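You operate a simulated robot arm through the tools that you are given. There is no shell and no other tool. Be economical: measure what you need, move in short steps, check, and stop when the job is done.

Carry out the task below with a simulated two-armed robot. There is one attempt and no reset: what you move stays moved.

Task
Take the tall jar fifty and leave it on the dark top of the chest. Open the narrow drawer, put the valve handle in the inside of the narrow drawer, then shut the drawer. Take the blue pad on the drain board and put it away on the high table shelf. Open the wide drawer, take the blue bung and put it in the inside of the wide drawer and shut the drawer again. Do these in any order. Set down upright: tall jar fifty, blue pad, blue bung.
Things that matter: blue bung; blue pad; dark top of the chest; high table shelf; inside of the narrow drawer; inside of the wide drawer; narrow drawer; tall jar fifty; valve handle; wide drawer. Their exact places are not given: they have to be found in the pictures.

Only the result counts: the job must be done as asked and must still hold three seconds after the hand-in. Knocking over, shifting, dropping, spilling or breaking anything else fails it.

Robot
Two 7-joint arms with two-finger parallel grippers on one trunk, on a base that drives. Base frame: it is fixed to the floor where the robot stands at the start and does not move with it; the origin is under the middle of the robot, x ahead of it, y to its left, z up. Readings come in cm, degrees, newtons and seconds.
The left shoulder is at the start at [6, 18.9, 117.8], the right one opposite. With the tool pointing down near the work surface each hand reaches from about 10 to 30 cm from the robot's upright axis, wherever it stands, measured 20 degrees to its own side. Places, roughly: blue bung (6x6x8 cm) [-420, 430, 50]; blue pad (5x8x6 cm) [40, 90, 90]; dark top of the chest [-350, -220, 70]; high table shelf [-130, 140, 120]; inside of the narrow drawer [-240, 450, 70]; inside of the wide drawer [-300, 450, 70]; narrow drawer [-240, 450, 70]; valve handle (12x3x6 cm) [40, 70, 90]; wide drawer [-290, 440, 70]. Payload 3.43 kg a hand.
Tool frame (each hand has its own): the origin (TCP) lies between the finger pads and is the grasp point; the fingertips stand 3 cm ahead of it; z points along the fingers, y is the line along which they close. Largest opening 9.4 cm; finger width 2.8, thickness 1; the body of the gripper, 5 by 9.6 cm, starts 5.5 cm behind the TCP.
Orientation is that of the tool frame in the base frame, as a unit quaternion [x, y, z, w]. With the fingers straight down and closing along the base's y, the tool's x points along the base's -x, its y along +y and its z along -z.

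Tools
- The arms move only by the tool nudge_tool. It takes "left_increments", "right_increments" or both (then of equal length, played together; a hand with none holds still); each is a list of rows, each a list of 2 entries, a list of its own where there are three numbers: the shift along the base's x, y, z in cm, then the turn, a rotation vector about the base's x, y, z in degrees. In form: [[[x, y, z], [rx, ry, rz]], ...]. A call has 1 to 12 rows; each row is the pose to reach, as a shift and turn from the pose commanded when the call began. "left_jaw" and "right_jaw" are, for a hand that has rows, the gripper command, from -1 (fully open) to 1 (shut), values between in proportion, set as the call begins (left out, the last holds). Each row takes 0.2 s and may step no farther than 5 cm and 8.6 degrees from the row before; otherwise, or with a gripper value out of range, the whole call is refused. Where a pose cannot be reached the arm comes as near as it can. A force on the tool above 40 N (or 10 N above the force at the start of the call, whichever is more), or a blocked arm, ends the call early, and 0.2 s more pass. The fingers move at their own pace (about 15.3 cm/s each) and stop on an object; they squeeze with about 28 N. The grip force told is the motor's: it shows also when the fingers shut on nothing. Time passes only in rows, and 0.2 s behind the last, so rows that repeat a pose let the fingers close. It gives the time, the measured TCP pose, the force on the tool (base axes), the opening and the grip force at its end, in the units of the frame above (readings bear some noise), with the torque about the TCP (base axes, N m) and any sound that the robot's microphone picked up.
- Cameras (640 x 400 px; columns grow to the right, rows downward): "scene" is now at [-0.8, 5.01, 171.69]; the picture's right is [0.67, -0.74, 0.00], its down [-0.62, -0.56, -0.54] and it looks along [0.40, 0.36, -0.84] (base axes); focal length 292 px, centre (320, 200). "left" rides on the left gripper at [7.6, -1.4, -10.2] in its tool frame; the picture's right is [0.18, 0.98, 0.00], its down [-0.75, 0.14, -0.64] and it looks along [-0.63, 0.12, 0.77] (tool axes); focal length 243 px, centre (320, 200). "right" rides on the right gripper at [7.6, 1.4, -10.2] in its tool frame; the picture's right is [-0.18, 0.98, 0.00], its down [-0.75, -0.14, -0.64] and it looks along [-0.63, -0.12, 0.77] (tool axes); focal length 243 px, centre (320, 200).
- snapshot(camera): a new picture of that camera. No time passes.
- move_column(by): slides the trunk up (or, below 0, down) by that many cm; the arms and the scene camera ride with it, the base frame stays. It gives what a move gives, with no picture.
- base_move(legs): drives the robot by 1 to 6 legs, each [ahead, left, turn to the left] in cm, cm and degrees, along the robot's own axes; the way and the turn of a leg run together, so that a leg with both is an arc; at most 150 cm and 180 degrees a leg. The arms and the cameras ride along, it lands a little off, and it stops where it bumps. It gives what a move gives.
- aim_head(pan, tilt): turns the head with the scene camera to pan (to the left, within 86 degrees either way) and tilt (down, from -29 to 69), counted from straight ahead of the robot. It gives what a move gives.
- probe_pixels(camera, pixels): there is no depth. For up to 12 entries [column, row, z] of the newest picture of that camera ("zoom" is the newest enlarged one), the place [x, y] in the base frame at which the ray of that pixel passes the height z, good to about 0.3 cm. No time passes.
- zoom(camera, box): a new picture of the part [left, top, right, bottom] of that camera's present view, enlarged. No time passes.
- hand_in(): hands the job in; it is judged then, once.

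Work in short steps. Measure before you move; look again where a grasp or a placing could have gone wrong, and mend it. You have 124 turns and 124 pictures in all, those below and enlarged ones among them. Open the grippers and draw the arms clear of the work before you hand the job in, unless the task says otherwise.

The tools are called as name(argument=value, ...) on one line, values as JSON. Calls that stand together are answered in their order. nudge_tool: Moves the arms, as the interface text tells. Its arguments: {"type":"object","properties":{"left_increments":{"type":"array","items":{"type":"array"}},"left_jaw":{"type":"number"},"right_increments":{"type":"array","items":{"type":"array"}},"right_jaw":{"type":"number"}},"required":[]} The other tools are called the same way: move_column (by) slides the trunk up or down; base_move (legs) drives the base; aim_head (pan, tilt) turns the head that bears the scene camera; snapshot (camera) takes a picture; probe_pixels (camera, pixels) gives the place at which the rays of pixels pass given heights; zoom (camera, box) takes an enlarged picture of a part of a camera's view; hand_in () hands the job in.

At the start:

```text
clock: 0.0
left_tcp_pos: [26.89, 38.17, 114.07]
left_orientation: [0.0, 1.0, -0.001, -0.001]
left_wrist_force: [0.0, -0.6, -0.2]
left_torque: [0.0, -0.01, -0.01]
left_grip_width: 9.41
left_grasp_force: 0.0
right_tcp_pos: [28.06, 5.02, 110.74]
right_orientation: [0.0, 1.0, 0.0, 0.0]
right_wrist_force: [0.2, 0.5, 0.5]
right_torque: [-0.02, 0.02, 0.01]
right_grip_width: 9.38
right_grasp_force: 0.0
trunk travel left (down, up): [-85.0, 14.0]
robot x, y, heading: [-0.39, 0.07, -0.1]
head pan, tilt: [42.0, 57.0]
```

scene: 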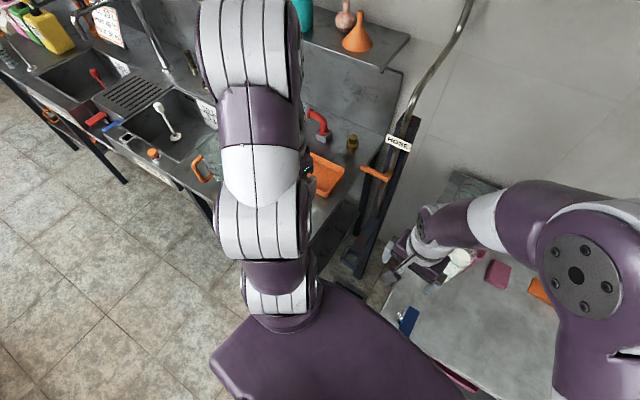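
right: 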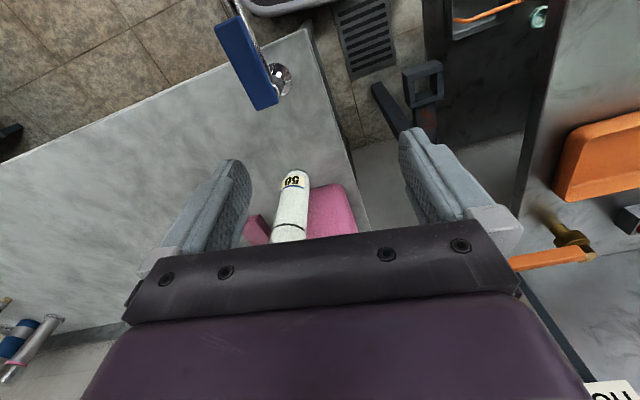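
left: 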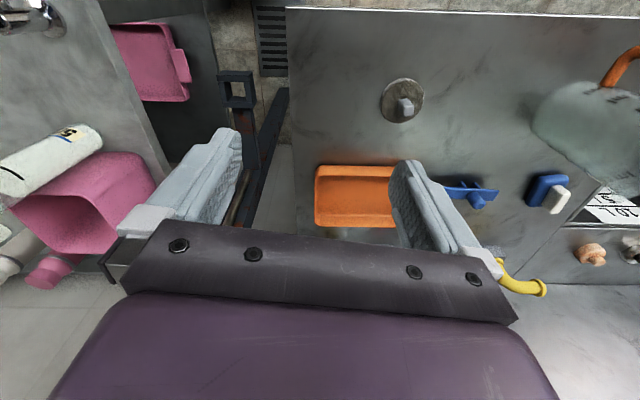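

The left view shows a blue piece near (470,195) and a blue/white pad near (550,195) on the sink unit; the right view shows the jar labelled 50 near (290,205). I look around with the head first.

aim_head(pan=75, tilt=40)

snapshot(camera="scene")

aim_head(pan=0, tilt=45)

snapshot(camera="scene")

zoom(camera="left", box=[300, 50, 640, 300])

zoom(camera="right", box=[200, 130, 400, 260])

```text
clock: 1.0
left_tcp_pos: [26.87, 38.21, 114.13]
left_orientation: [0.0, 1.0, -0.001, 0.001]
left_wrist_force: [-1.2, -0.9, 0.2]
left_torque: [-0.01, -0.01, 0.01]
left_grip_width: 9.38
left_grasp_force: 0.0
right_tcp_pos: [28.1, 4.94, 110.87]
right_orientation: [0.0, 1.0, 0.0, 0.0]
right_wrist_force: [-0.2, 0.7, 0.2]
right_torque: [0.02, 0.0, -0.02]
right_grip_width: 9.4
right_grasp_force: 0.1
trunk travel left (down, up): [-85.0, 14.0]
robot x, y, heading: [0.1, 0.22, -0.1]
head pan, tilt: [75.0, 40.0]
```

```text
120 pictures are left
```

scene: 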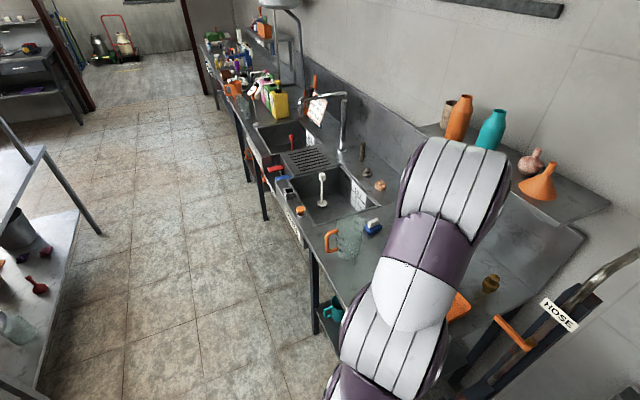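

```text
clock: 2.5
left_tcp_pos: [26.84, 38.25, 114.11]
left_orientation: [0.0, 1.0, 0.0, 0.0]
left_wrist_force: [0.0, -0.4, 0.4]
left_torque: [-0.03, 0.0, 0.04]
left_grip_width: 9.39
left_grasp_force: 0.1
right_tcp_pos: [28.13, 4.99, 110.76]
right_orientation: [0.0, 1.0, -0.001, -0.001]
right_wrist_force: [-0.4, -0.3, -0.4]
right_torque: [0.0, 0.02, 0.01]
right_grip_width: 9.4
right_grasp_force: 0.1
trunk travel left (down, up): [-85.0, 14.0]
robot x, y, heading: [-0.31, -0.08, -0.1]
head pan, tilt: [0.0, 45.0]
```

```text
119 pictures are left
```

scene: 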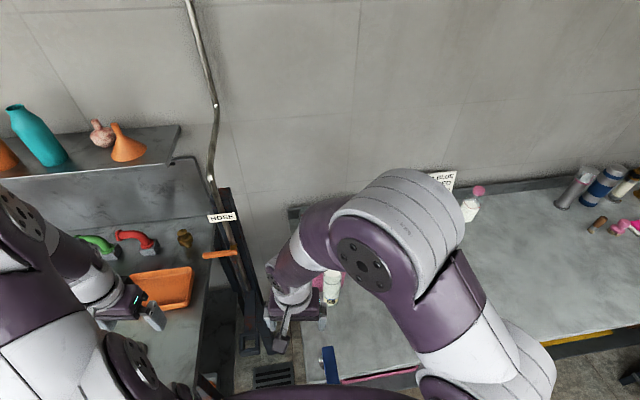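

```text
1.60 times, centred on (470, 175) of left
```

zoom: 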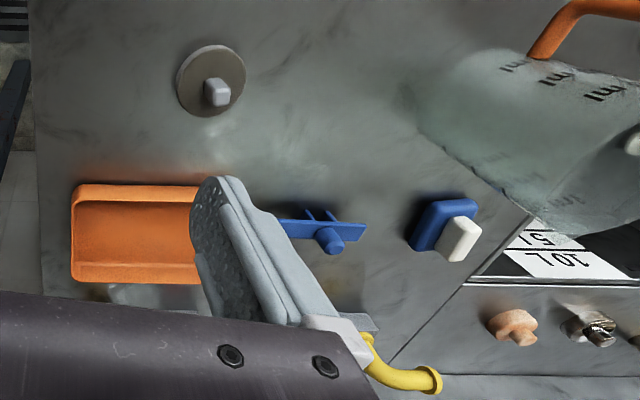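

```text
3.08 times, centred on (300, 195) of right
```

zoom: 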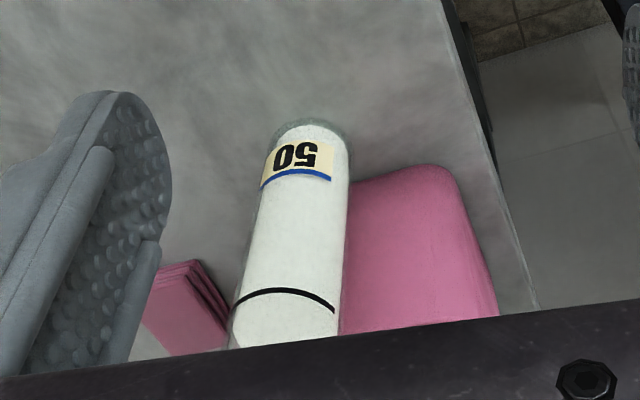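

Probing the pad, the handle and the jar at candidate heights.

probe_pixels(camera="left", pixels=[[540, 200, 87], [540, 200, 90], [563, 198, 90], [470, 193, 87], [440, 190, 90], [495, 192, 90], [320, 225, 87], [400, 195, 87], [320, 225, 80]])

probe_pixels(camera="right", pixels=[[294, 175, 47], [294, 175, 80], [294, 175, 90], [294, 182, 47]])

probe_pixels(camera="scene", pixels=[[332, 303, 47], [332, 303, 70], [332, 303, 87], [165, 305, 87], [128, 155, 120], [485, 330, 47]])

```text
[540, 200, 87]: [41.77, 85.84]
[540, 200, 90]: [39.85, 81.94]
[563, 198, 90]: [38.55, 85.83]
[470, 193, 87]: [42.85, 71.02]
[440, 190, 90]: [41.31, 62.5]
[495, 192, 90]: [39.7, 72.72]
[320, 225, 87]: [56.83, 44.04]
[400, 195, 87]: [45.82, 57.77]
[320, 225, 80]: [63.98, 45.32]
```

```text
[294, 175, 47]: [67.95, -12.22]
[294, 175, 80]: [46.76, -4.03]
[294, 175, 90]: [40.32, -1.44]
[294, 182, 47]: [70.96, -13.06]
```

```text
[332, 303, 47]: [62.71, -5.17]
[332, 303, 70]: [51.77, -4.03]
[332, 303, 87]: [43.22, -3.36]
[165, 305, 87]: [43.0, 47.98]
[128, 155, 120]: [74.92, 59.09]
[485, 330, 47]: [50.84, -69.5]
```

The sink unit lies ahead-left and the jar's bench ahead-right (both about z≈80). I look at pan 60 to find the sink's front edge and free floor.

aim_head(pan=60, tilt=60)

snapshot(camera="scene")

probe_pixels(camera="scene", pixels=[[0, 200, 0], [100, 200, 0], [200, 200, 0]])

```text
clock: 3.8
left_tcp_pos: [26.83, 38.38, 114.08]
left_orientation: [0.0, 1.0, 0.0, 0.0]
left_wrist_force: [-0.3, 0.2, -0.2]
left_torque: [0.01, 0.05, 0.03]
left_grip_width: 9.4
left_grasp_force: 0.1
right_tcp_pos: [28.19, 4.98, 110.94]
right_orientation: [0.0, 1.0, 0.0, 0.0]
right_wrist_force: [-0.8, -0.7, -0.5]
right_torque: [-0.01, 0.01, 0.01]
right_grip_width: 9.38
right_grasp_force: 0.0
trunk travel left (down, up): [-85.0, 14.0]
robot x, y, heading: [0.01, 0.2, -0.0]
head pan, tilt: [60.0, 60.0]
```

```text
116 pictures are left
```

scene: 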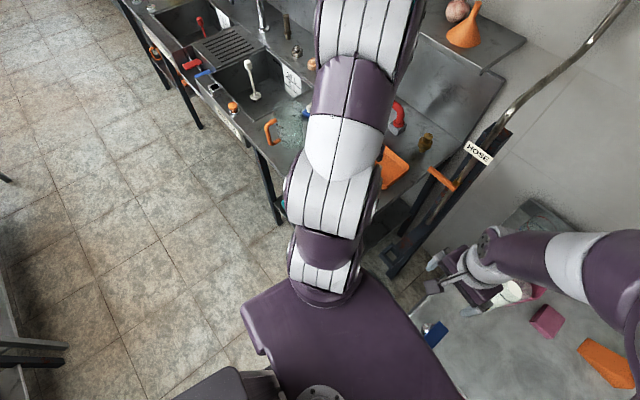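

```text
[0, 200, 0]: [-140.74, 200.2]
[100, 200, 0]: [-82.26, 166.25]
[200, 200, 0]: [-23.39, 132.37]
```

Probing the sink's front edge and leg foot.

probe_pixels(camera="scene", pixels=[[278, 222, 0], [258, 150, 85], [222, 118, 85], [150, 60, 85], [195, 126, 0], [165, 86, 0], [288, 215, 85], [420, 280, 80], [307, 113, 87], [390, 275, 0]])

```text
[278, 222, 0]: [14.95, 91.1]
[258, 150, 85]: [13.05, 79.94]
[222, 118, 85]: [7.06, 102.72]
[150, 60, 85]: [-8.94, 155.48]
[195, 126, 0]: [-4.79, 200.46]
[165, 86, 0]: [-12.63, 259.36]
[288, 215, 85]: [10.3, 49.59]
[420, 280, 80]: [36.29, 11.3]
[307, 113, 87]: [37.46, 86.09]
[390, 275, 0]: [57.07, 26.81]
```

Probing the counter's near edge with the left camera.

snapshot(camera="left")

probe_pixels(camera="left", pixels=[[290, 8, 85], [450, 10, 85], [630, 16, 85], [290, 100, 85], [282, 200, 85], [545, 203, 85], [475, 200, 85]])

```text
115 pictures are left
```

left: 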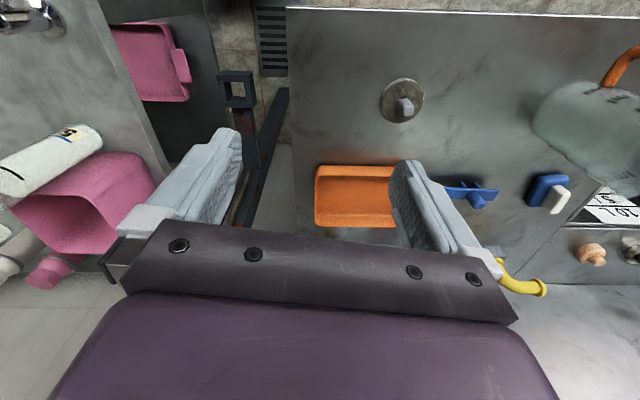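

```text
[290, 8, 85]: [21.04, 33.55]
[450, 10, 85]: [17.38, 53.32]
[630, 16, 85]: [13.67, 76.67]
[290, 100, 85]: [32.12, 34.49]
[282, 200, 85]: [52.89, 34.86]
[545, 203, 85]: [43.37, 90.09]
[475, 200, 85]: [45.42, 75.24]
```

The counter edge runs (21,33.5)→(13.7,76.7) at z 85, i.e. rotated 9.6°. I raise the trunk 10, turn to face the counter squarely and slide left 45 cm.

move_column(by=10)

base_move(legs=[[0, 0, 9.6], [0, 48, 0]])

snapshot(camera="left")

snapshot(camera="scene")

```text
clock: 5.1
left_tcp_pos: [27.0, 38.21, 124.01]
left_orientation: [0.0, 1.0, 0.0, 0.0]
left_wrist_force: [0.1, -0.2, -0.1]
left_torque: [0.03, -0.02, -0.03]
left_grip_width: 9.4
left_grasp_force: 0.1
right_tcp_pos: [28.03, 5.02, 120.73]
right_orientation: [0.0, 1.0, 0.0, 0.0]
right_wrist_force: [-0.5, -0.1, -0.4]
right_torque: [0.01, 0.02, 0.0]
right_grip_width: 9.37
right_grasp_force: 0.1
trunk travel left (down, up): [-95.0, 4.0]
robot x, y, heading: [0.07, -0.03, -0.1]
head pan, tilt: [60.0, 60.0]
```

```text
clock: 8.6
left_tcp_pos: [10.74, 90.2, 124.22]
left_orientation: [-0.093, 0.996, 0.001, 0.0]
left_wrist_force: [-0.5, 0.5, -1.1]
left_torque: [0.0, 0.02, -0.01]
left_grip_width: 9.42
left_grasp_force: 0.1
right_tcp_pos: [18.23, 57.69, 120.76]
right_orientation: [-0.092, 0.996, 0.001, 0.0]
right_wrist_force: [-0.1, -0.4, 0.2]
right_torque: [-0.02, 0.02, 0.0]
right_grip_width: 9.4
right_grasp_force: 0.1
trunk travel left (down, up): [-95.0, 4.0]
robot x, y, heading: [-8.09, 47.77, 10.9]
head pan, tilt: [60.0, 60.0]
```

```text
114 pictures are left
```

left: 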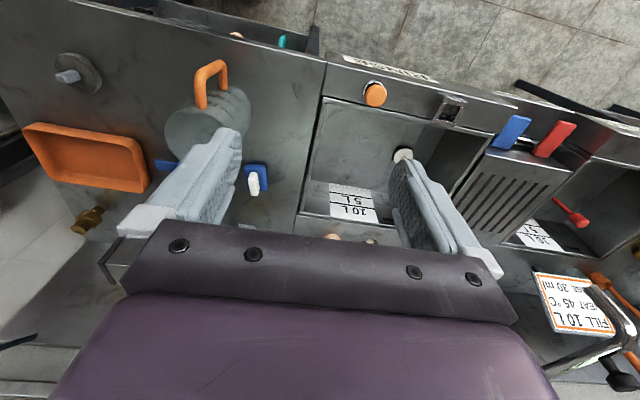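

```text
113 pictures are left
```

scene: 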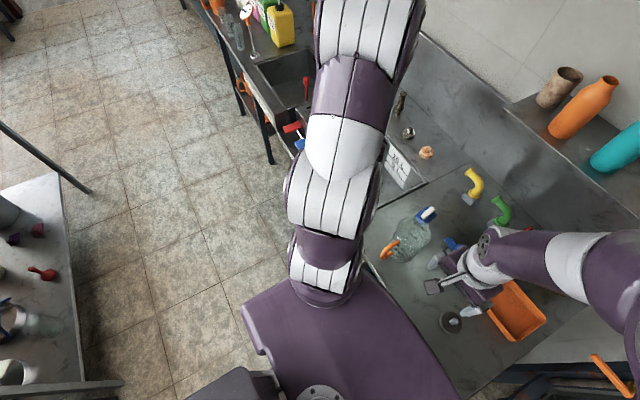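

Zooming on the blue items near the jug and on the divider.

zoom(camera="left", box=[140, 120, 300, 220])

zoom(camera="scene", box=[360, 160, 560, 350])

snapshot(camera="right")

```text
4.00 times, centred on (220, 170) of left
```

zoom: 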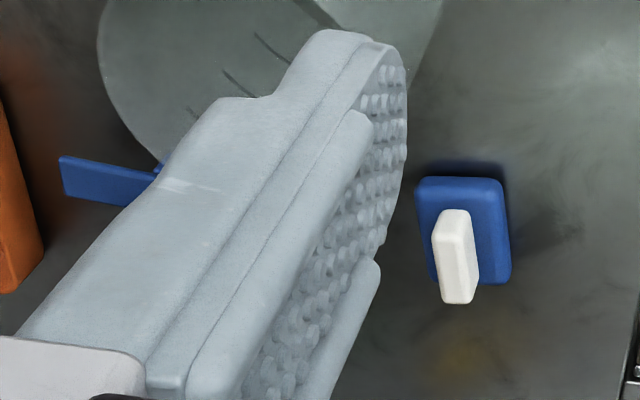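

```text
2.11 times, centred on (460, 255) of scene
```

zoom: 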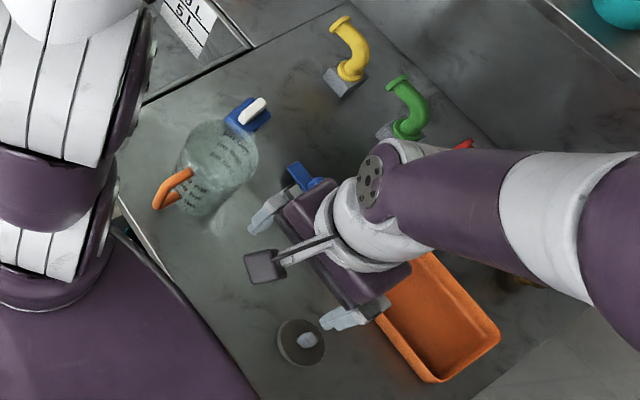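

```text
110 pictures are left
```

right: 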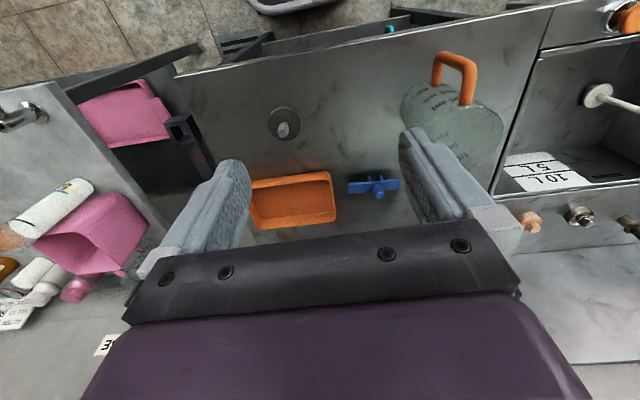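

Probing pad (left camera) and handle (right camera) outlines.

probe_pixels(camera="left", pixels=[[244.5, 164.5, 88], [266, 165, 88], [247.5, 190.5, 88], [267.5, 190.5, 88], [252, 172, 91], [258, 195, 91], [252, 187, 91]])

probe_pixels(camera="scene", pixels=[[423, 216, 88], [415, 211, 88], [432, 208, 91], [420, 219, 91], [436, 217, 85], [426, 221, 85], [448, 241, 88], [258, 258, 85]])

probe_pixels(camera="right", pixels=[[348, 189, 87], [400, 185, 87], [348, 189, 90], [400, 185, 90], [378, 195, 90], [378, 177, 90], [374, 187, 87]])

zoom(camera="right", box=[320, 150, 420, 212])

```text
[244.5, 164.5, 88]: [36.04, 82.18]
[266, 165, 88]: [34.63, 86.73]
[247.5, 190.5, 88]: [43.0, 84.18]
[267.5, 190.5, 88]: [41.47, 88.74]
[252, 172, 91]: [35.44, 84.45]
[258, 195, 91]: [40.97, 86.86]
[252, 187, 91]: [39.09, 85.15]
```

```text
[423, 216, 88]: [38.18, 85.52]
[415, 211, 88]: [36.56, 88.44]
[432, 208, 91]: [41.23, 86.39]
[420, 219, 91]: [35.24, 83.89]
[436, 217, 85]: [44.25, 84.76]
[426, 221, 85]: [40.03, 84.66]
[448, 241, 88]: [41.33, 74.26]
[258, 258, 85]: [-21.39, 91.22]
```

```text
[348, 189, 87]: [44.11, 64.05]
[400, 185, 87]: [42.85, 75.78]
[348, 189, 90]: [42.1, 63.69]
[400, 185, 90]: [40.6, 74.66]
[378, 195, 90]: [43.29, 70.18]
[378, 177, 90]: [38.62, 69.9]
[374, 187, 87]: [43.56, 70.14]
```

```text
6.40 times, centred on (370, 181) of right
```

zoom: 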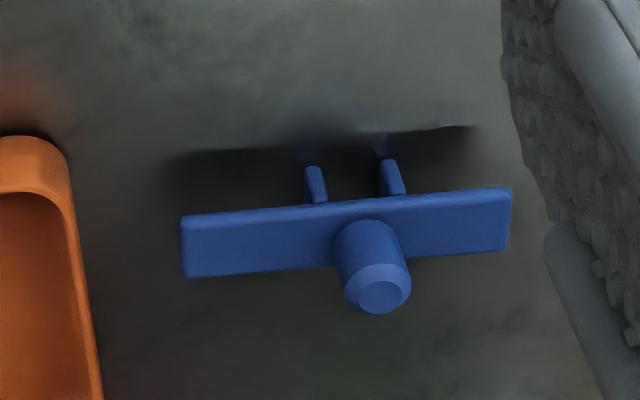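

Jug sits close to the pad, so I probe its outline too (scene pixels of its base and rim).

zoom(camera="scene", box=[370, 190, 460, 280])

zoom(camera="left", box=[140, 50, 300, 210])

```text
4.44 times, centred on (415, 235) of scene
```

zoom: 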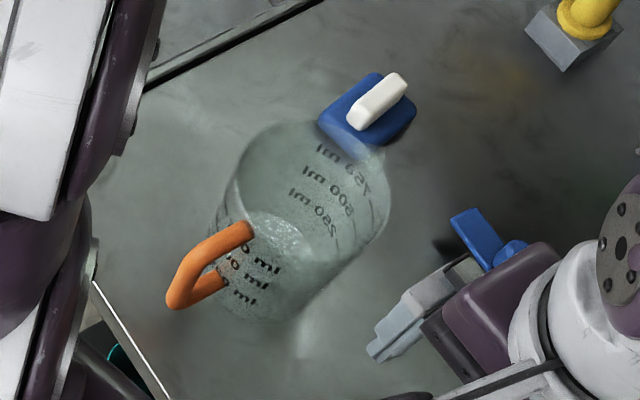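

```text
2.50 times, centred on (220, 130) of left
```

zoom: 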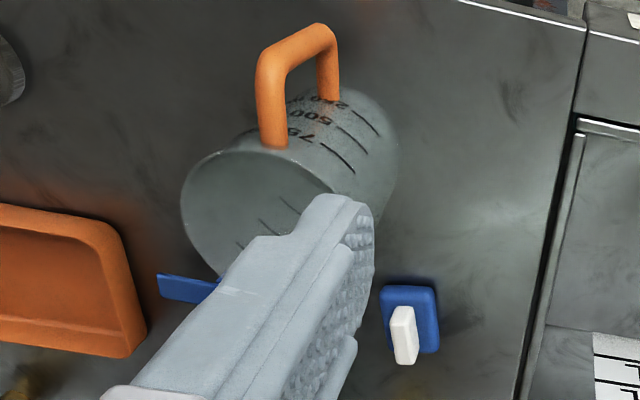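

Probing jug base and rim.

probe_pixels(camera="left", pixels=[[232, 112, 85], [250, 112, 85], [240, 130, 85], [194, 138, 98], [194, 138, 102], [165, 135, 100], [196, 160, 100]])

probe_pixels(camera="scene", pixels=[[402, 255, 85], [408, 262, 85], [437, 215, 98], [437, 215, 102], [457, 235, 100]])

```text
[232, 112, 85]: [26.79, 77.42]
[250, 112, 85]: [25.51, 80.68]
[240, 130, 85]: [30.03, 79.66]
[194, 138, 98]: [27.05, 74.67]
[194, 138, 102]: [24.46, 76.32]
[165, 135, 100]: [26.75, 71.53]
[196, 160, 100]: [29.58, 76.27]
```

```text
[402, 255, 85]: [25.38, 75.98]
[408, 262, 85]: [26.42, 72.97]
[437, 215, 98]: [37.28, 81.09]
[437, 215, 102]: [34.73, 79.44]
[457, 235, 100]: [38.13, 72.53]
```

Jug axis is ≈(26.5,77), top ≈z 99; the pad centre ≈(38.7,85.4), yaw 16°. I move the left hand high over the pad's far half, keeping the wrist camera clear of the jug.

nudge_tool(left_increments=[[[4.8, -0.8, 0], [0, 0, 1]], [[9.6, -1.5, 0], [0, 0, 2]], [[14.4, -2.2, -1], [0, 0, 3]], [[19.2, -3, -2], [0, 0, 3]], [[24, -3.7, -4], [0, 0, 3]], [[28.6, -4.5, -6], [0, 0, 3]], [[28.6, -4.5, -6], [0, 0, 3]]], left_jaw=-1)

snapshot(camera="left")

snapshot(camera="scene")

```text
refused: row 5 steps farther than a row can; nothing moved
```

```text
106 pictures are left
```

left: 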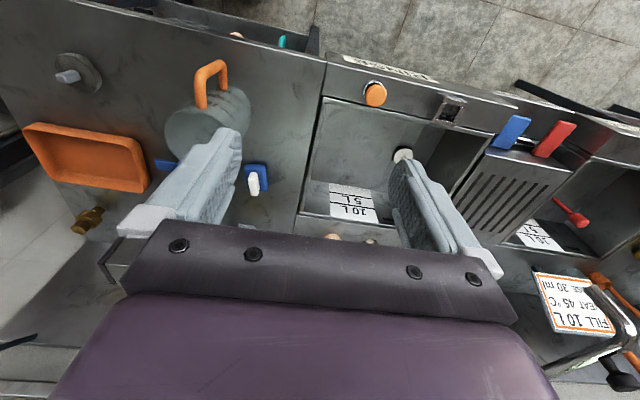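

```text
105 pictures are left
```

scene: 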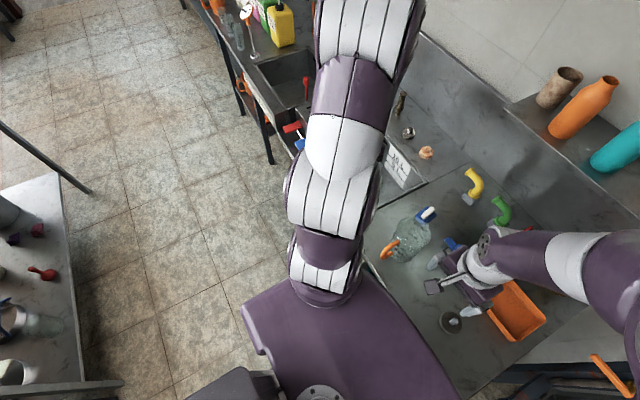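

Refused for step size; I split the path finer.

nudge_tool(left_increments=[[[4.2, -0.7, -0.5], [0, 0, 1]], [[8.4, -1.4, -1], [0, 0, 2]], [[12.6, -2, -1.5], [0, 0, 3]], [[16.8, -2.6, -2.5], [0, 0, 3]], [[21, -3.2, -3.5], [0, 0, 3]], [[25, -3.8, -4.7], [0, 0, 3]], [[28.6, -4.5, -6], [0, 0, 3]], [[28.6, -4.5, -6], [0, 0, 3]]], left_jaw=-1)

snapshot(camera="left")

```text
clock: 10.4
left_tcp_pos: [39.34, 85.83, 117.79]
left_orientation: [-0.119, 0.993, 0.0, 0.0]
left_wrist_force: [0.1, 0.3, 0.2]
left_torque: [0.02, -0.01, -0.01]
left_grip_width: 9.39
left_grasp_force: 0.0
right_tcp_pos: [18.07, 57.86, 120.86]
right_orientation: [-0.092, 0.996, 0.0, 0.0]
right_wrist_force: [-0.3, 0.5, 0.1]
right_torque: [0.03, -0.01, 0.02]
right_grip_width: 9.41
right_grasp_force: 0.1
trunk travel left (down, up): [-95.0, 4.0]
robot x, y, heading: [-8.49, 47.91, 10.4]
head pan, tilt: [60.0, 60.0]
```

```text
104 pictures are left
```

left: 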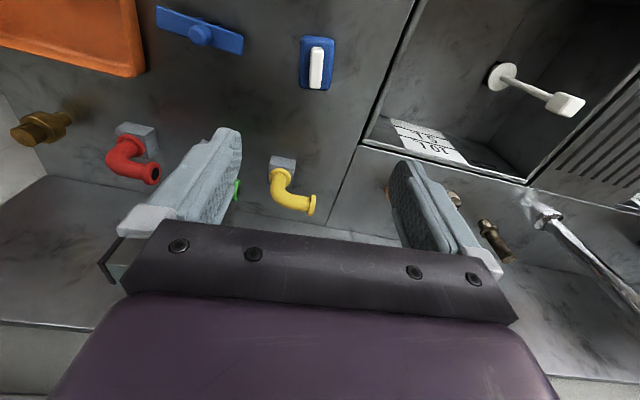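

Reach is good. Refining pad and handle positions from this overhead view.

probe_pixels(camera="left", pixels=[[301, 37, 87.5], [335, 37, 87.5], [299, 87, 87.5], [331, 90, 87.5], [317, 48, 91], [316, 88, 91], [155, 8, 88], [243, 38, 88], [240, 54, 88], [157, 26, 88], [200, 35, 90.5]])

zoom(camera="left", box=[130, 0, 350, 130])

```text
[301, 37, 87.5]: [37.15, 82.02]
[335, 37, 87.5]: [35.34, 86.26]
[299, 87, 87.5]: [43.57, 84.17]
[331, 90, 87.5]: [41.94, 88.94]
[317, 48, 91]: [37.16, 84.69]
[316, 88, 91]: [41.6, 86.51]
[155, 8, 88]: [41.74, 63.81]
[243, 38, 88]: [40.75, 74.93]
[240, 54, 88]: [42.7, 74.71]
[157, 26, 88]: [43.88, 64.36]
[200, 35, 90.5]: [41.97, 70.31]
```

```text
2.91 times, centred on (240, 65) of left
```

zoom: 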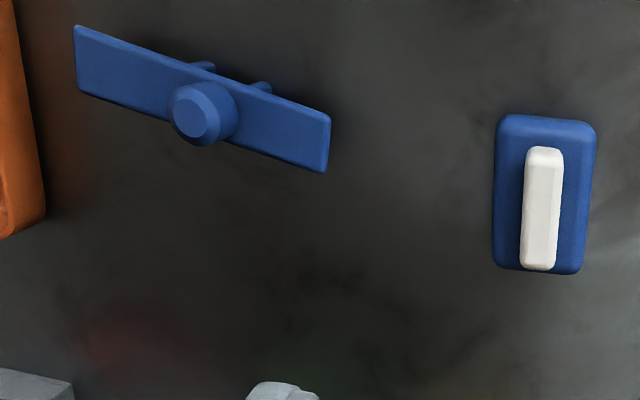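

Pad centre ≈(39.6,85.4), yaw ≈19°. Descending around it to z≈88.6 with open jaws.

nudge_tool(left_increments=[[[0.3, -0.2, -4.8], [0, 0, 2]], [[0.5, -0.3, -9.6], [0, 0, 4.5]], [[0.5, -0.3, -14.4], [0, 0, 4.5]], [[0.5, -0.3, -19.2], [0, 0, 4.5]], [[0.5, -0.3, -22], [0, 0, 4.5]], [[0.5, -0.3, -22], [0, 0, 4.5]]])

snapshot(camera="left")

```text
clock: 11.8
left_tcp_pos: [40.01, 85.97, 95.86]
left_orientation: [-0.158, 0.987, 0.0, 0.0]
left_wrist_force: [0.3, 0.5, 0.9]
left_torque: [-0.01, -0.01, -0.01]
left_grip_width: 9.38
left_grasp_force: 0.0
right_tcp_pos: [18.08, 57.77, 120.8]
right_orientation: [-0.092, 0.996, 0.0, 0.0]
right_wrist_force: [0.6, 0.1, 0.8]
right_torque: [-0.01, 0.01, -0.02]
right_grip_width: 9.42
right_grasp_force: 0.1
trunk travel left (down, up): [-95.0, 4.0]
robot x, y, heading: [-8.67, 48.1, 10.8]
head pan, tilt: [60.0, 60.0]
```

```text
102 pictures are left
```

left: 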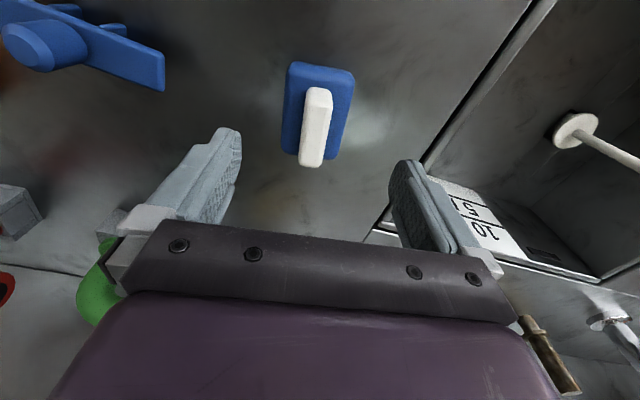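

Pad is centred at (320,115) between the jaws; checking the pipes' clearance and the pad centre once more.

probe_pixels(camera="left", pixels=[[100, 290, 92], [100, 250, 95], [317, 93, 91], [315, 150, 91], [290, 65, 87.5], [352, 72, 87.5], [283, 150, 87.5]])

```text
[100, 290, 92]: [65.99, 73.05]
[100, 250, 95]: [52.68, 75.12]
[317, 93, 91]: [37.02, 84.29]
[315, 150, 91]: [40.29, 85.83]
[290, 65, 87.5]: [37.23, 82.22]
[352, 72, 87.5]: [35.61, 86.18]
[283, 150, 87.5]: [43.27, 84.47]
```

Clear of the pipes. Descending the last 7.3 cm with a small sideways correction, then closing.

nudge_tool(left_increments=[[[0, -0.4, -3], [0, 0, 0]], [[0, -0.4, -6], [0, 0, 0]], [[0, -0.4, -7.2], [0, 0, 0]], [[0, -0.4, -7.2], [0, 0, 0]]], left_jaw=-1)

nudge_tool(left_increments=[[[0, 0, 0], [0, 0, 0]], [[0, 0, 0], [0, 0, 0]], [[0, 0, 0], [0, 0, 0]]], left_jaw=1)

snapshot(camera="left")

```text
clock: 12.8
left_tcp_pos: [39.96, 85.3, 88.93]
left_orientation: [-0.158, 0.988, 0.001, 0.002]
left_wrist_force: [-2.8, 0.8, 12.3]
left_torque: [-0.66, 0.03, -0.01]
left_grip_width: 9.33
left_grasp_force: 0.1
right_tcp_pos: [18.08, 57.84, 120.95]
right_orientation: [-0.093, 0.996, 0.0, 0.0]
right_wrist_force: [-0.6, -0.5, 0.0]
right_torque: [-0.01, 0.01, -0.01]
right_grip_width: 9.39
right_grasp_force: 0.1
trunk travel left (down, up): [-95.0, 4.0]
robot x, y, heading: [-8.71, 48.05, 10.5]
head pan, tilt: [60.0, 60.0]
```

```text
clock: 13.6
left_tcp_pos: [40.04, 85.26, 88.96]
left_orientation: [-0.157, 0.988, 0.002, 0.002]
left_wrist_force: [3.0, -3.4, 16.7]
left_torque: [-0.62, 0.07, 0.03]
left_grip_width: 4.88
left_grasp_force: 27.7
right_tcp_pos: [18.1, 57.84, 120.79]
right_orientation: [-0.093, 0.996, 0.001, 0.001]
right_wrist_force: [0.0, -1.3, 0.5]
right_torque: [0.0, 0.0, 0.01]
right_grip_width: 9.41
right_grasp_force: 0.1
trunk travel left (down, up): [-95.0, 4.0]
robot x, y, heading: [-8.55, 47.6, 10.3]
head pan, tilt: [60.0, 60.0]
```

```text
101 pictures are left
```

left: 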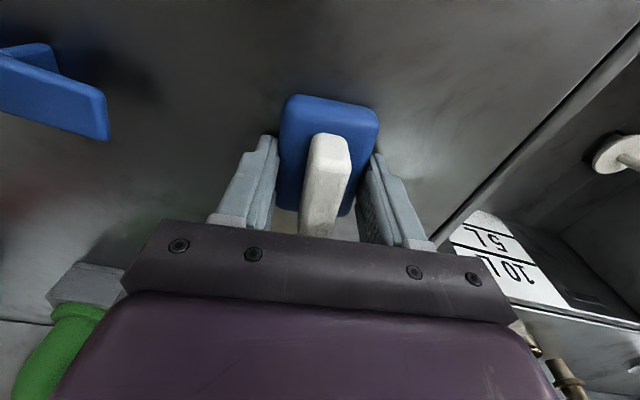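

Pad gripped (4.9 cm), tips rested on the counter (so counter z≈85.9). Lifting and retracting the left hand.

nudge_tool(left_increments=[[[0, 0, 4.5], [0, 0, 0]], [[0, 0, 9.2], [0, 0, 0]], [[0, 0, 14], [0, 0, 0]], [[0, 0, 18.8], [0, 0, 0]], [[0, 0, 23.6], [0, 0, 0]], [[0, 0, 28.4], [0, 0, 0]], [[-4, 0.5, 31], [0, 0, 0]], [[-8.5, 1.5, 32], [0, 0, 0]], [[-13, 2.5, 32], [0, 0, 0]], [[-17.5, 3.5, 32], [0, 0, 0]], [[-22, 4.5, 32], [0, 0, 0]], [[-26, 4.5, 32], [0, 0, 0]]], left_jaw=1)

base_move(legs=[[0, 22, 0]])

snapshot(camera="left")

snapshot(camera="right")

```text
clock: 16.2
left_tcp_pos: [13.75, 89.43, 120.85]
left_orientation: [-0.157, 0.988, 0.001, 0.0]
left_wrist_force: [-1.0, 0.4, 0.1]
left_torque: [0.02, 0.03, 0.03]
left_grip_width: 4.9
left_grasp_force: 28.2
right_tcp_pos: [18.05, 57.89, 120.81]
right_orientation: [-0.092, 0.996, 0.0, 0.0]
right_wrist_force: [1.2, -1.0, -0.3]
right_torque: [0.0, 0.02, 0.0]
right_grip_width: 9.39
right_grasp_force: 0.1
trunk travel left (down, up): [-95.0, 4.0]
robot x, y, heading: [-8.59, 48.22, 10.5]
head pan, tilt: [60.0, 60.0]
```

```text
clock: 17.9
left_tcp_pos: [9.88, 110.69, 120.91]
left_orientation: [-0.158, 0.987, 0.0, 0.001]
left_wrist_force: [0.7, -0.1, -0.5]
left_torque: [0.06, 0.0, -0.01]
left_grip_width: 4.87
left_grasp_force: 28.0
right_tcp_pos: [14.2, 79.07, 120.75]
right_orientation: [-0.093, 0.996, 0.001, 0.0]
right_wrist_force: [-0.1, -0.2, -0.7]
right_torque: [0.02, 0.06, -0.04]
right_grip_width: 9.38
right_grasp_force: 0.0
trunk travel left (down, up): [-95.0, 4.0]
robot x, y, heading: [-12.5, 69.37, 10.9]
head pan, tilt: [60.0, 60.0]
```

```text
100 pictures are left
```

left: 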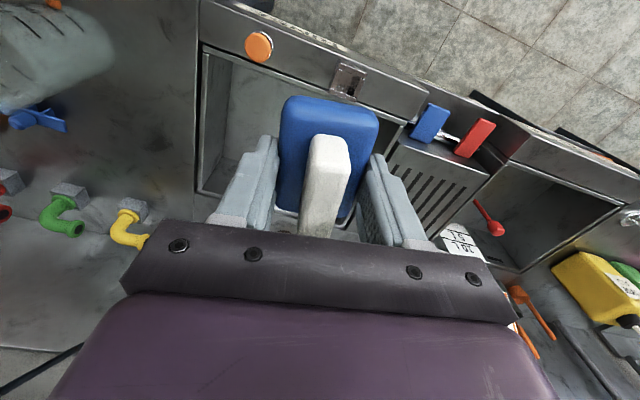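

```text
99 pictures are left
```

right: 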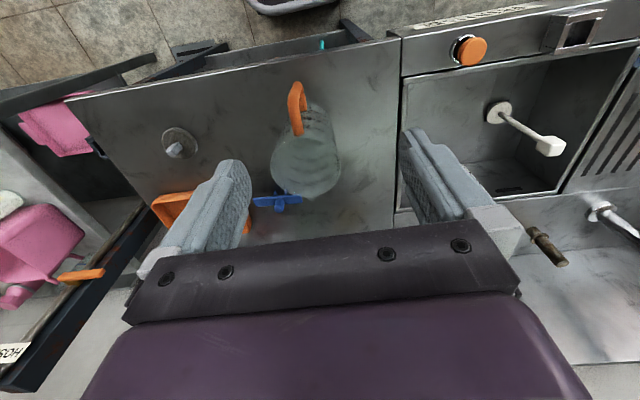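

Right view shows the handle at (280,200) beside the jug. I bring the right hand high over the handle's hub at about (41.8,70.2).

nudge_tool(right_increments=[[[4, -1.5, -0.5], [0, 0, 0]], [[8, -3, -1], [0, 0, 0]], [[12, -4.5, -1.5], [0, 0, 0]], [[16, -6, -3], [0, 0, 0]], [[20, -7.5, -5], [0, 0, 0]], [[24, -8.5, -7], [0, 0, 0]], [[27.3, -9.1, -9.5], [0, 0, 0]], [[27.3, -9.1, -9.5], [0, 0, 0]]], right_jaw=-0.3)

snapshot(camera="right")

```text
clock: 19.7
left_tcp_pos: [9.92, 110.86, 120.87]
left_orientation: [-0.159, 0.987, 0.0, -0.001]
left_wrist_force: [-0.1, 0.0, -0.2]
left_torque: [0.01, -0.01, -0.01]
left_grip_width: 4.86
left_grasp_force: 28.0
right_tcp_pos: [41.5, 70.21, 111.31]
right_orientation: [-0.093, 0.996, 0.001, 0.0]
right_wrist_force: [-0.1, 0.0, 0.9]
right_torque: [-0.02, 0.01, -0.02]
right_grip_width: 6.11
right_grasp_force: 0.1
trunk travel left (down, up): [-95.0, 4.0]
robot x, y, heading: [-12.46, 69.22, 10.6]
head pan, tilt: [60.0, 60.0]
```

```text
98 pictures are left
```

right: 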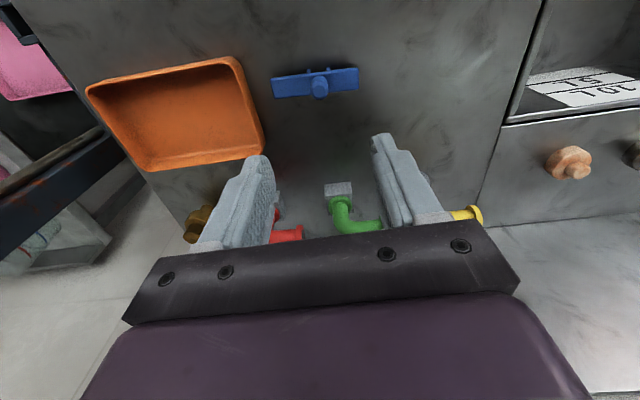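

Probing hub top and bar ends.

probe_pixels(camera="right", pixels=[[321, 90, 92], [321, 80, 90], [272, 83, 88.5], [358, 74, 88.5], [358, 90, 88.5], [275, 98, 88.5], [338, 185, 92]])

zoom(camera="right", box=[260, 50, 380, 125])

```text
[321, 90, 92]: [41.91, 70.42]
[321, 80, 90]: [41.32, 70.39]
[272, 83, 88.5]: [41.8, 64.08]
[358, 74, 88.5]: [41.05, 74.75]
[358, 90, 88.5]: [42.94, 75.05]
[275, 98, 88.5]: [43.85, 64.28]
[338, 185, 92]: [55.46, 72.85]
```

```text
5.33 times, centred on (320, 88) of right
```

zoom: 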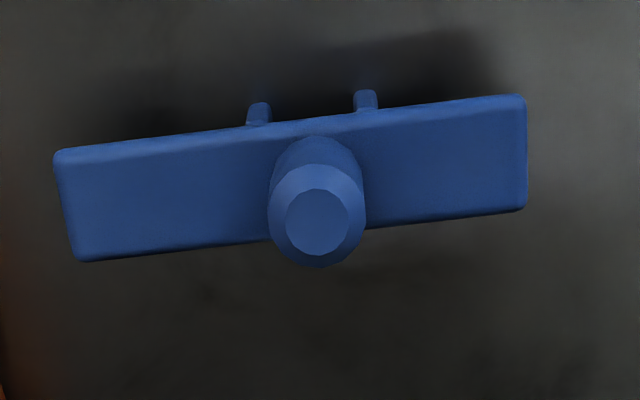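

Hub axis ≈(42.1,70.3). Descending so the tips sit just above the bar, then closing on the hub.

nudge_tool(right_increments=[[[0.6, 0.1, -4.8], [0, 0, 0]], [[0.6, 0.1, -9.6], [0, 0, 0]], [[0.6, 0.1, -14.4], [0, 0, 0]], [[0.6, 0.1, -18.2], [0, 0, 0]], [[0.6, 0.1, -19.8], [0, 0, 0]], [[0.6, 0.1, -19.8], [0, 0, 0]]], right_jaw=-0.3)

snapshot(camera="right")

```text
clock: 21.1
left_tcp_pos: [9.69, 110.86, 120.9]
left_orientation: [-0.158, 0.987, -0.001, 0.001]
left_wrist_force: [0.7, -0.4, -0.1]
left_torque: [0.04, -0.03, -0.02]
left_grip_width: 4.9
left_grasp_force: 28.4
right_tcp_pos: [42.07, 70.54, 91.72]
right_orientation: [-0.093, 0.996, 0.0, 0.003]
right_wrist_force: [1.9, -1.1, 21.8]
right_torque: [-0.14, 0.01, 0.01]
right_grip_width: 6.13
right_grasp_force: 0.1
trunk travel left (down, up): [-95.0, 4.0]
robot x, y, heading: [-12.06, 69.28, 10.9]
head pan, tilt: [60.0, 60.0]
```

```text
96 pictures are left
```

right: 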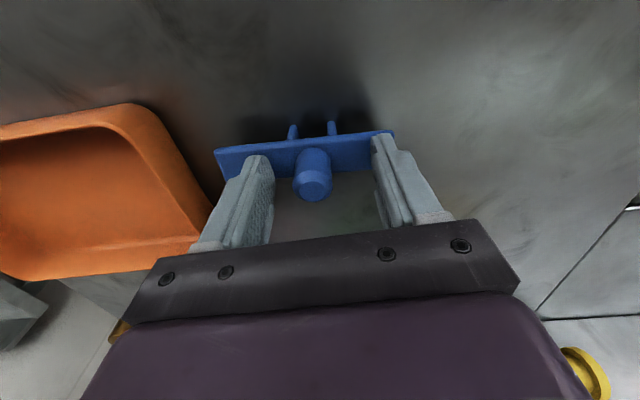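

Tips touch the bar (22 N). Backing up 0.4 cm and closing.

nudge_tool(right_increments=[[[0, 0, 0.5], [0, 0, 0]], [[0, 0, 0.5], [0, 0, 0]]], right_jaw=-0.3)

nudge_tool(right_increments=[[[0, 0, 0], [0, 0, 0]], [[0, 0, 0], [0, 0, 0]], [[0, 0, 0], [0, 0, 0]]], right_jaw=1)

nudge_tool(right_increments=[[[0, 0, 3], [0, 0, 0]], [[0, 0, 6], [0, 0, 0]], [[0, 0, 10], [0, 0, 0]], [[0, 0, 10], [0, 0, 0]]])

snapshot(camera="right")

```text
clock: 21.7
left_tcp_pos: [9.95, 110.9, 120.85]
left_orientation: [-0.158, 0.987, 0.0, 0.0]
left_wrist_force: [-0.6, 0.3, -1.2]
left_torque: [-0.04, 0.02, 0.01]
left_grip_width: 4.89
left_grasp_force: 28.0
right_tcp_pos: [41.84, 70.4, 91.85]
right_orientation: [-0.093, 0.996, 0.0, -0.001]
right_wrist_force: [-0.9, 0.0, 0.0]
right_torque: [-0.02, -0.02, -0.01]
right_grip_width: 6.1
right_grasp_force: 0.1
trunk travel left (down, up): [-95.0, 4.0]
robot x, y, heading: [-12.54, 69.6, 10.7]
head pan, tilt: [60.0, 60.0]
```

```text
clock: 22.5
left_tcp_pos: [9.9, 110.93, 120.89]
left_orientation: [-0.159, 0.987, 0.0, 0.0]
left_wrist_force: [0.1, -0.6, -0.6]
left_torque: [0.01, -0.01, 0.0]
left_grip_width: 4.86
left_grasp_force: 28.0
right_tcp_pos: [42.09, 70.51, 91.88]
right_orientation: [-0.094, 0.996, 0.001, -0.001]
right_wrist_force: [0.1, 0.1, -0.1]
right_torque: [0.02, 0.01, 0.0]
right_grip_width: 2.06
right_grasp_force: 28.1
trunk travel left (down, up): [-95.0, 4.0]
robot x, y, heading: [-12.69, 69.22, 10.5]
head pan, tilt: [60.0, 60.0]
```

```text
clock: 23.5
left_tcp_pos: [9.89, 110.89, 120.79]
left_orientation: [-0.159, 0.987, 0.0, 0.0]
left_wrist_force: [0.6, -0.4, 0.0]
left_torque: [-0.01, 0.01, 0.0]
left_grip_width: 4.88
left_grasp_force: 28.0
right_tcp_pos: [42.13, 70.18, 101.81]
right_orientation: [-0.093, 0.996, 0.001, 0.0]
right_wrist_force: [0.5, -0.1, -0.8]
right_torque: [-0.01, 0.0, 0.01]
right_grip_width: 2.11
right_grasp_force: 28.3
trunk travel left (down, up): [-95.0, 4.0]
robot x, y, heading: [-12.65, 69.2, 10.4]
head pan, tilt: [60.0, 60.0]
```

```text
95 pictures are left
```

right: 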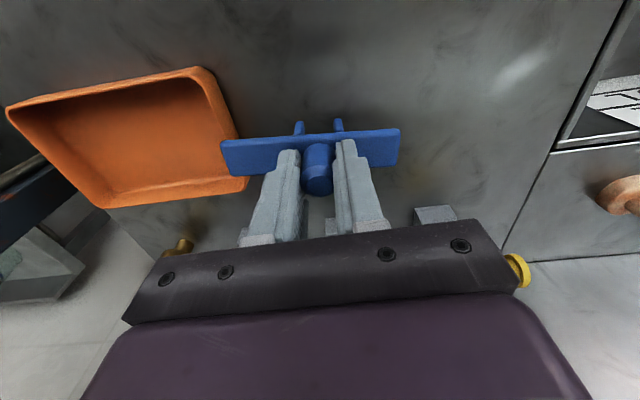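

Handle held (2.1 cm on the hub). Lifting, retracting, backing off 40 cm, and looking left for the shelf table.

nudge_tool(right_increments=[[[0, 0, 5], [0, 0, 0]], [[0, 0, 10], [0, 0, 0]], [[0, 0, 15], [0, 0, 0]], [[0, 0, 18], [0, 0, 0]], [[-5, 0, 18], [0, 0, 0]], [[-10, 0, 18], [0, 0, 0]], [[-14.5, 1, 18], [0, 0, 0]], [[-19, 2, 18], [0, 0, 0]], [[-23, 3, 18], [0, 0, 0]], [[-27, 4, 18], [0, 0, 0]]])

base_move(legs=[[-40, 0, 0]])

aim_head(pan=86, tilt=25)

snapshot(camera="scene")

```text
clock: 25.7
left_tcp_pos: [9.7, 110.93, 120.9]
left_orientation: [-0.158, 0.987, 0.0, 0.0]
left_wrist_force: [0.4, -0.2, 0.2]
left_torque: [-0.02, 0.04, 0.01]
left_grip_width: 4.89
left_grasp_force: 27.5
right_tcp_pos: [15.02, 74.53, 119.66]
right_orientation: [-0.093, 0.996, 0.001, 0.002]
right_wrist_force: [-0.5, 0.3, -0.4]
right_torque: [-0.01, -0.01, 0.0]
right_grip_width: 2.12
right_grasp_force: 27.8
trunk travel left (down, up): [-95.0, 4.0]
robot x, y, heading: [-12.77, 69.01, 10.4]
head pan, tilt: [60.0, 60.0]
```

```text
clock: 28.2
left_tcp_pos: [-29.55, 103.58, 120.74]
left_orientation: [-0.158, 0.987, -0.001, -0.001]
left_wrist_force: [0.3, -0.3, -0.3]
left_torque: [0.02, 0.04, -0.02]
left_grip_width: 4.9
left_grasp_force: 27.8
right_tcp_pos: [-24.2, 66.96, 119.44]
right_orientation: [-0.093, 0.996, 0.0, -0.002]
right_wrist_force: [-0.2, 0.7, -0.8]
right_torque: [-0.02, 0.0, 0.02]
right_grip_width: 2.1
right_grasp_force: 28.5
trunk travel left (down, up): [-95.0, 4.0]
robot x, y, heading: [-52.28, 61.84, 10.8]
head pan, tilt: [60.0, 60.0]
```

```text
clock: 29.2
left_tcp_pos: [-29.47, 103.47, 120.89]
left_orientation: [-0.158, 0.987, 0.0, 0.001]
left_wrist_force: [-0.1, -0.6, -0.2]
left_torque: [0.0, 0.01, 0.0]
left_grip_width: 4.88
left_grasp_force: 27.7
right_tcp_pos: [-24.26, 66.88, 119.56]
right_orientation: [-0.093, 0.996, 0.0, 0.0]
right_wrist_force: [-0.5, -0.6, -0.6]
right_torque: [0.01, -0.02, -0.01]
right_grip_width: 2.1
right_grasp_force: 28.1
trunk travel left (down, up): [-95.0, 4.0]
robot x, y, heading: [-51.84, 61.88, 10.8]
head pan, tilt: [85.9, 25.0]
```

```text
94 pictures are left
```

scene: 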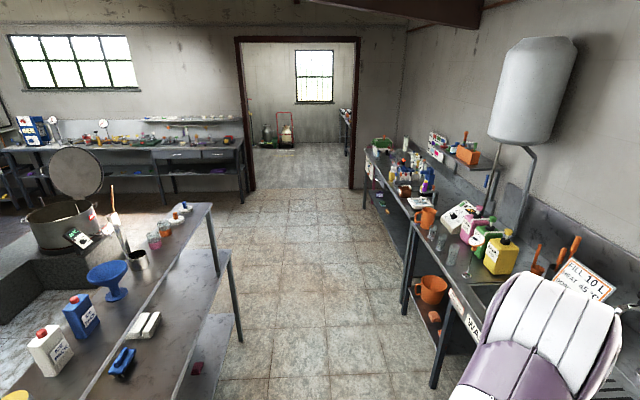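

The shelf table is on the left (items around (100,300)); drawers by the far wall at (200,155). I turn left 70° and look at the table.

base_move(legs=[[0, 0, 70]])

aim_head(pan=50, tilt=35)

snapshot(camera="scene")

```text
clock: 32.6
left_tcp_pos: [-82.57, 97.84, 120.69]
left_orientation: [-0.686, 0.728, -0.001, 0.0]
left_wrist_force: [-1.0, -0.4, 0.1]
left_torque: [0.0, -0.01, 0.0]
left_grip_width: 4.88
left_grasp_force: 27.7
right_tcp_pos: [-46.68, 89.54, 119.52]
right_orientation: [-0.637, 0.771, 0.0, 0.0]
right_wrist_force: [-0.2, -0.4, -1.0]
right_torque: [0.0, -0.01, -0.03]
right_grip_width: 2.14
right_grasp_force: 27.9
trunk travel left (down, up): [-95.0, 4.0]
robot x, y, heading: [-52.02, 61.49, 79.0]
head pan, tilt: [85.9, 25.0]
```

```text
clock: 33.6
left_tcp_pos: [-82.43, 98.01, 120.87]
left_orientation: [-0.686, 0.728, 0.0, 0.001]
left_wrist_force: [-0.3, 0.4, -1.1]
left_torque: [-0.02, -0.02, 0.0]
left_grip_width: 4.87
left_grasp_force: 28.1
right_tcp_pos: [-46.72, 89.56, 119.47]
right_orientation: [-0.637, 0.771, 0.0, 0.0]
right_wrist_force: [0.2, 0.6, -0.4]
right_torque: [0.01, -0.03, 0.0]
right_grip_width: 2.08
right_grasp_force: 28.3
trunk travel left (down, up): [-95.0, 4.0]
robot x, y, heading: [-51.74, 61.42, 79.0]
head pan, tilt: [50.0, 35.0]
```

```text
93 pictures are left
```

scene: 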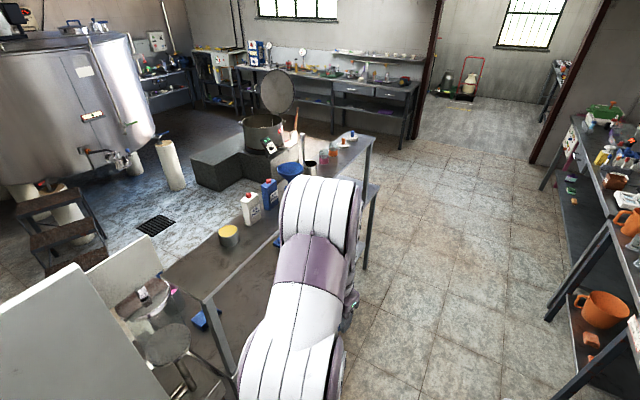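

Probing shelf corners at candidate heights.

probe_pixels(camera="scene", pixels=[[375, 138, 117], [345, 205, 117], [205, 298, 117], [160, 272, 117], [228, 245, 117], [250, 220, 117], [375, 138, 100], [205, 298, 100], [364, 268, 0], [240, 395, 30]])

aim_head(pan=75, tilt=45)

snapshot(camera="scene")

snapshot(camera="left")

```text
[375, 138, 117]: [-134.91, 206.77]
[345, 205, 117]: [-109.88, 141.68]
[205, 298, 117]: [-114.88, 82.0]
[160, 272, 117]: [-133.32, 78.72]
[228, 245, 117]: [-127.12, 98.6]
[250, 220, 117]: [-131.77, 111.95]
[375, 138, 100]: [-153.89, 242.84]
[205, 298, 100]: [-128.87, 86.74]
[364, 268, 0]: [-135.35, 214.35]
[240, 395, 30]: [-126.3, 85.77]
```

```text
clock: 34.5
left_tcp_pos: [-82.6, 97.99, 120.78]
left_orientation: [-0.686, 0.728, 0.0, 0.0]
left_wrist_force: [-0.2, -0.3, -0.5]
left_torque: [0.02, 0.01, -0.01]
left_grip_width: 4.87
left_grasp_force: 27.3
right_tcp_pos: [-46.77, 89.54, 119.49]
right_orientation: [-0.636, 0.771, 0.001, 0.0]
right_wrist_force: [-0.5, -0.1, -0.2]
right_torque: [-0.02, 0.0, 0.04]
right_grip_width: 2.11
right_grasp_force: 28.5
trunk travel left (down, up): [-95.0, 4.0]
robot x, y, heading: [-52.02, 61.54, 79.0]
head pan, tilt: [75.0, 45.0]
```

```text
92 pictures are left
```

scene: 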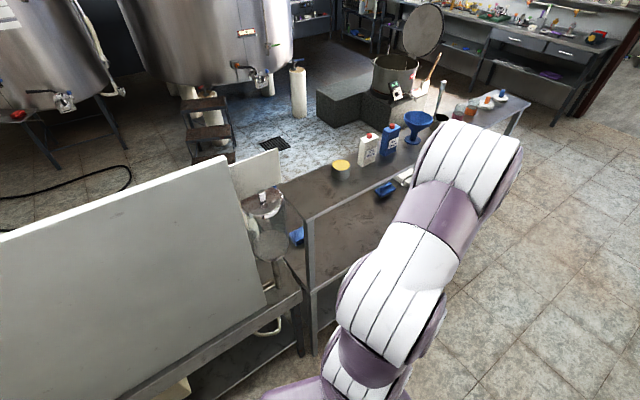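

```text
91 pictures are left
```

left: 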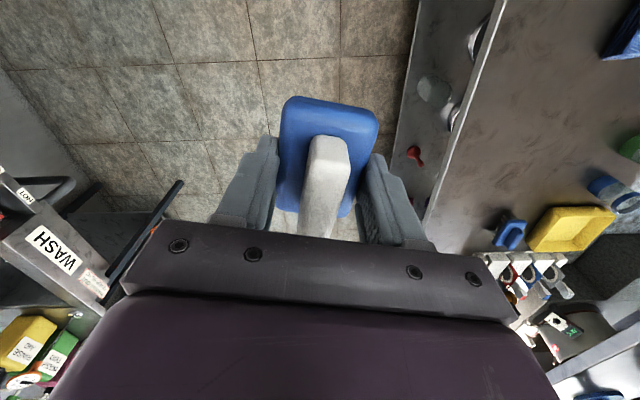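

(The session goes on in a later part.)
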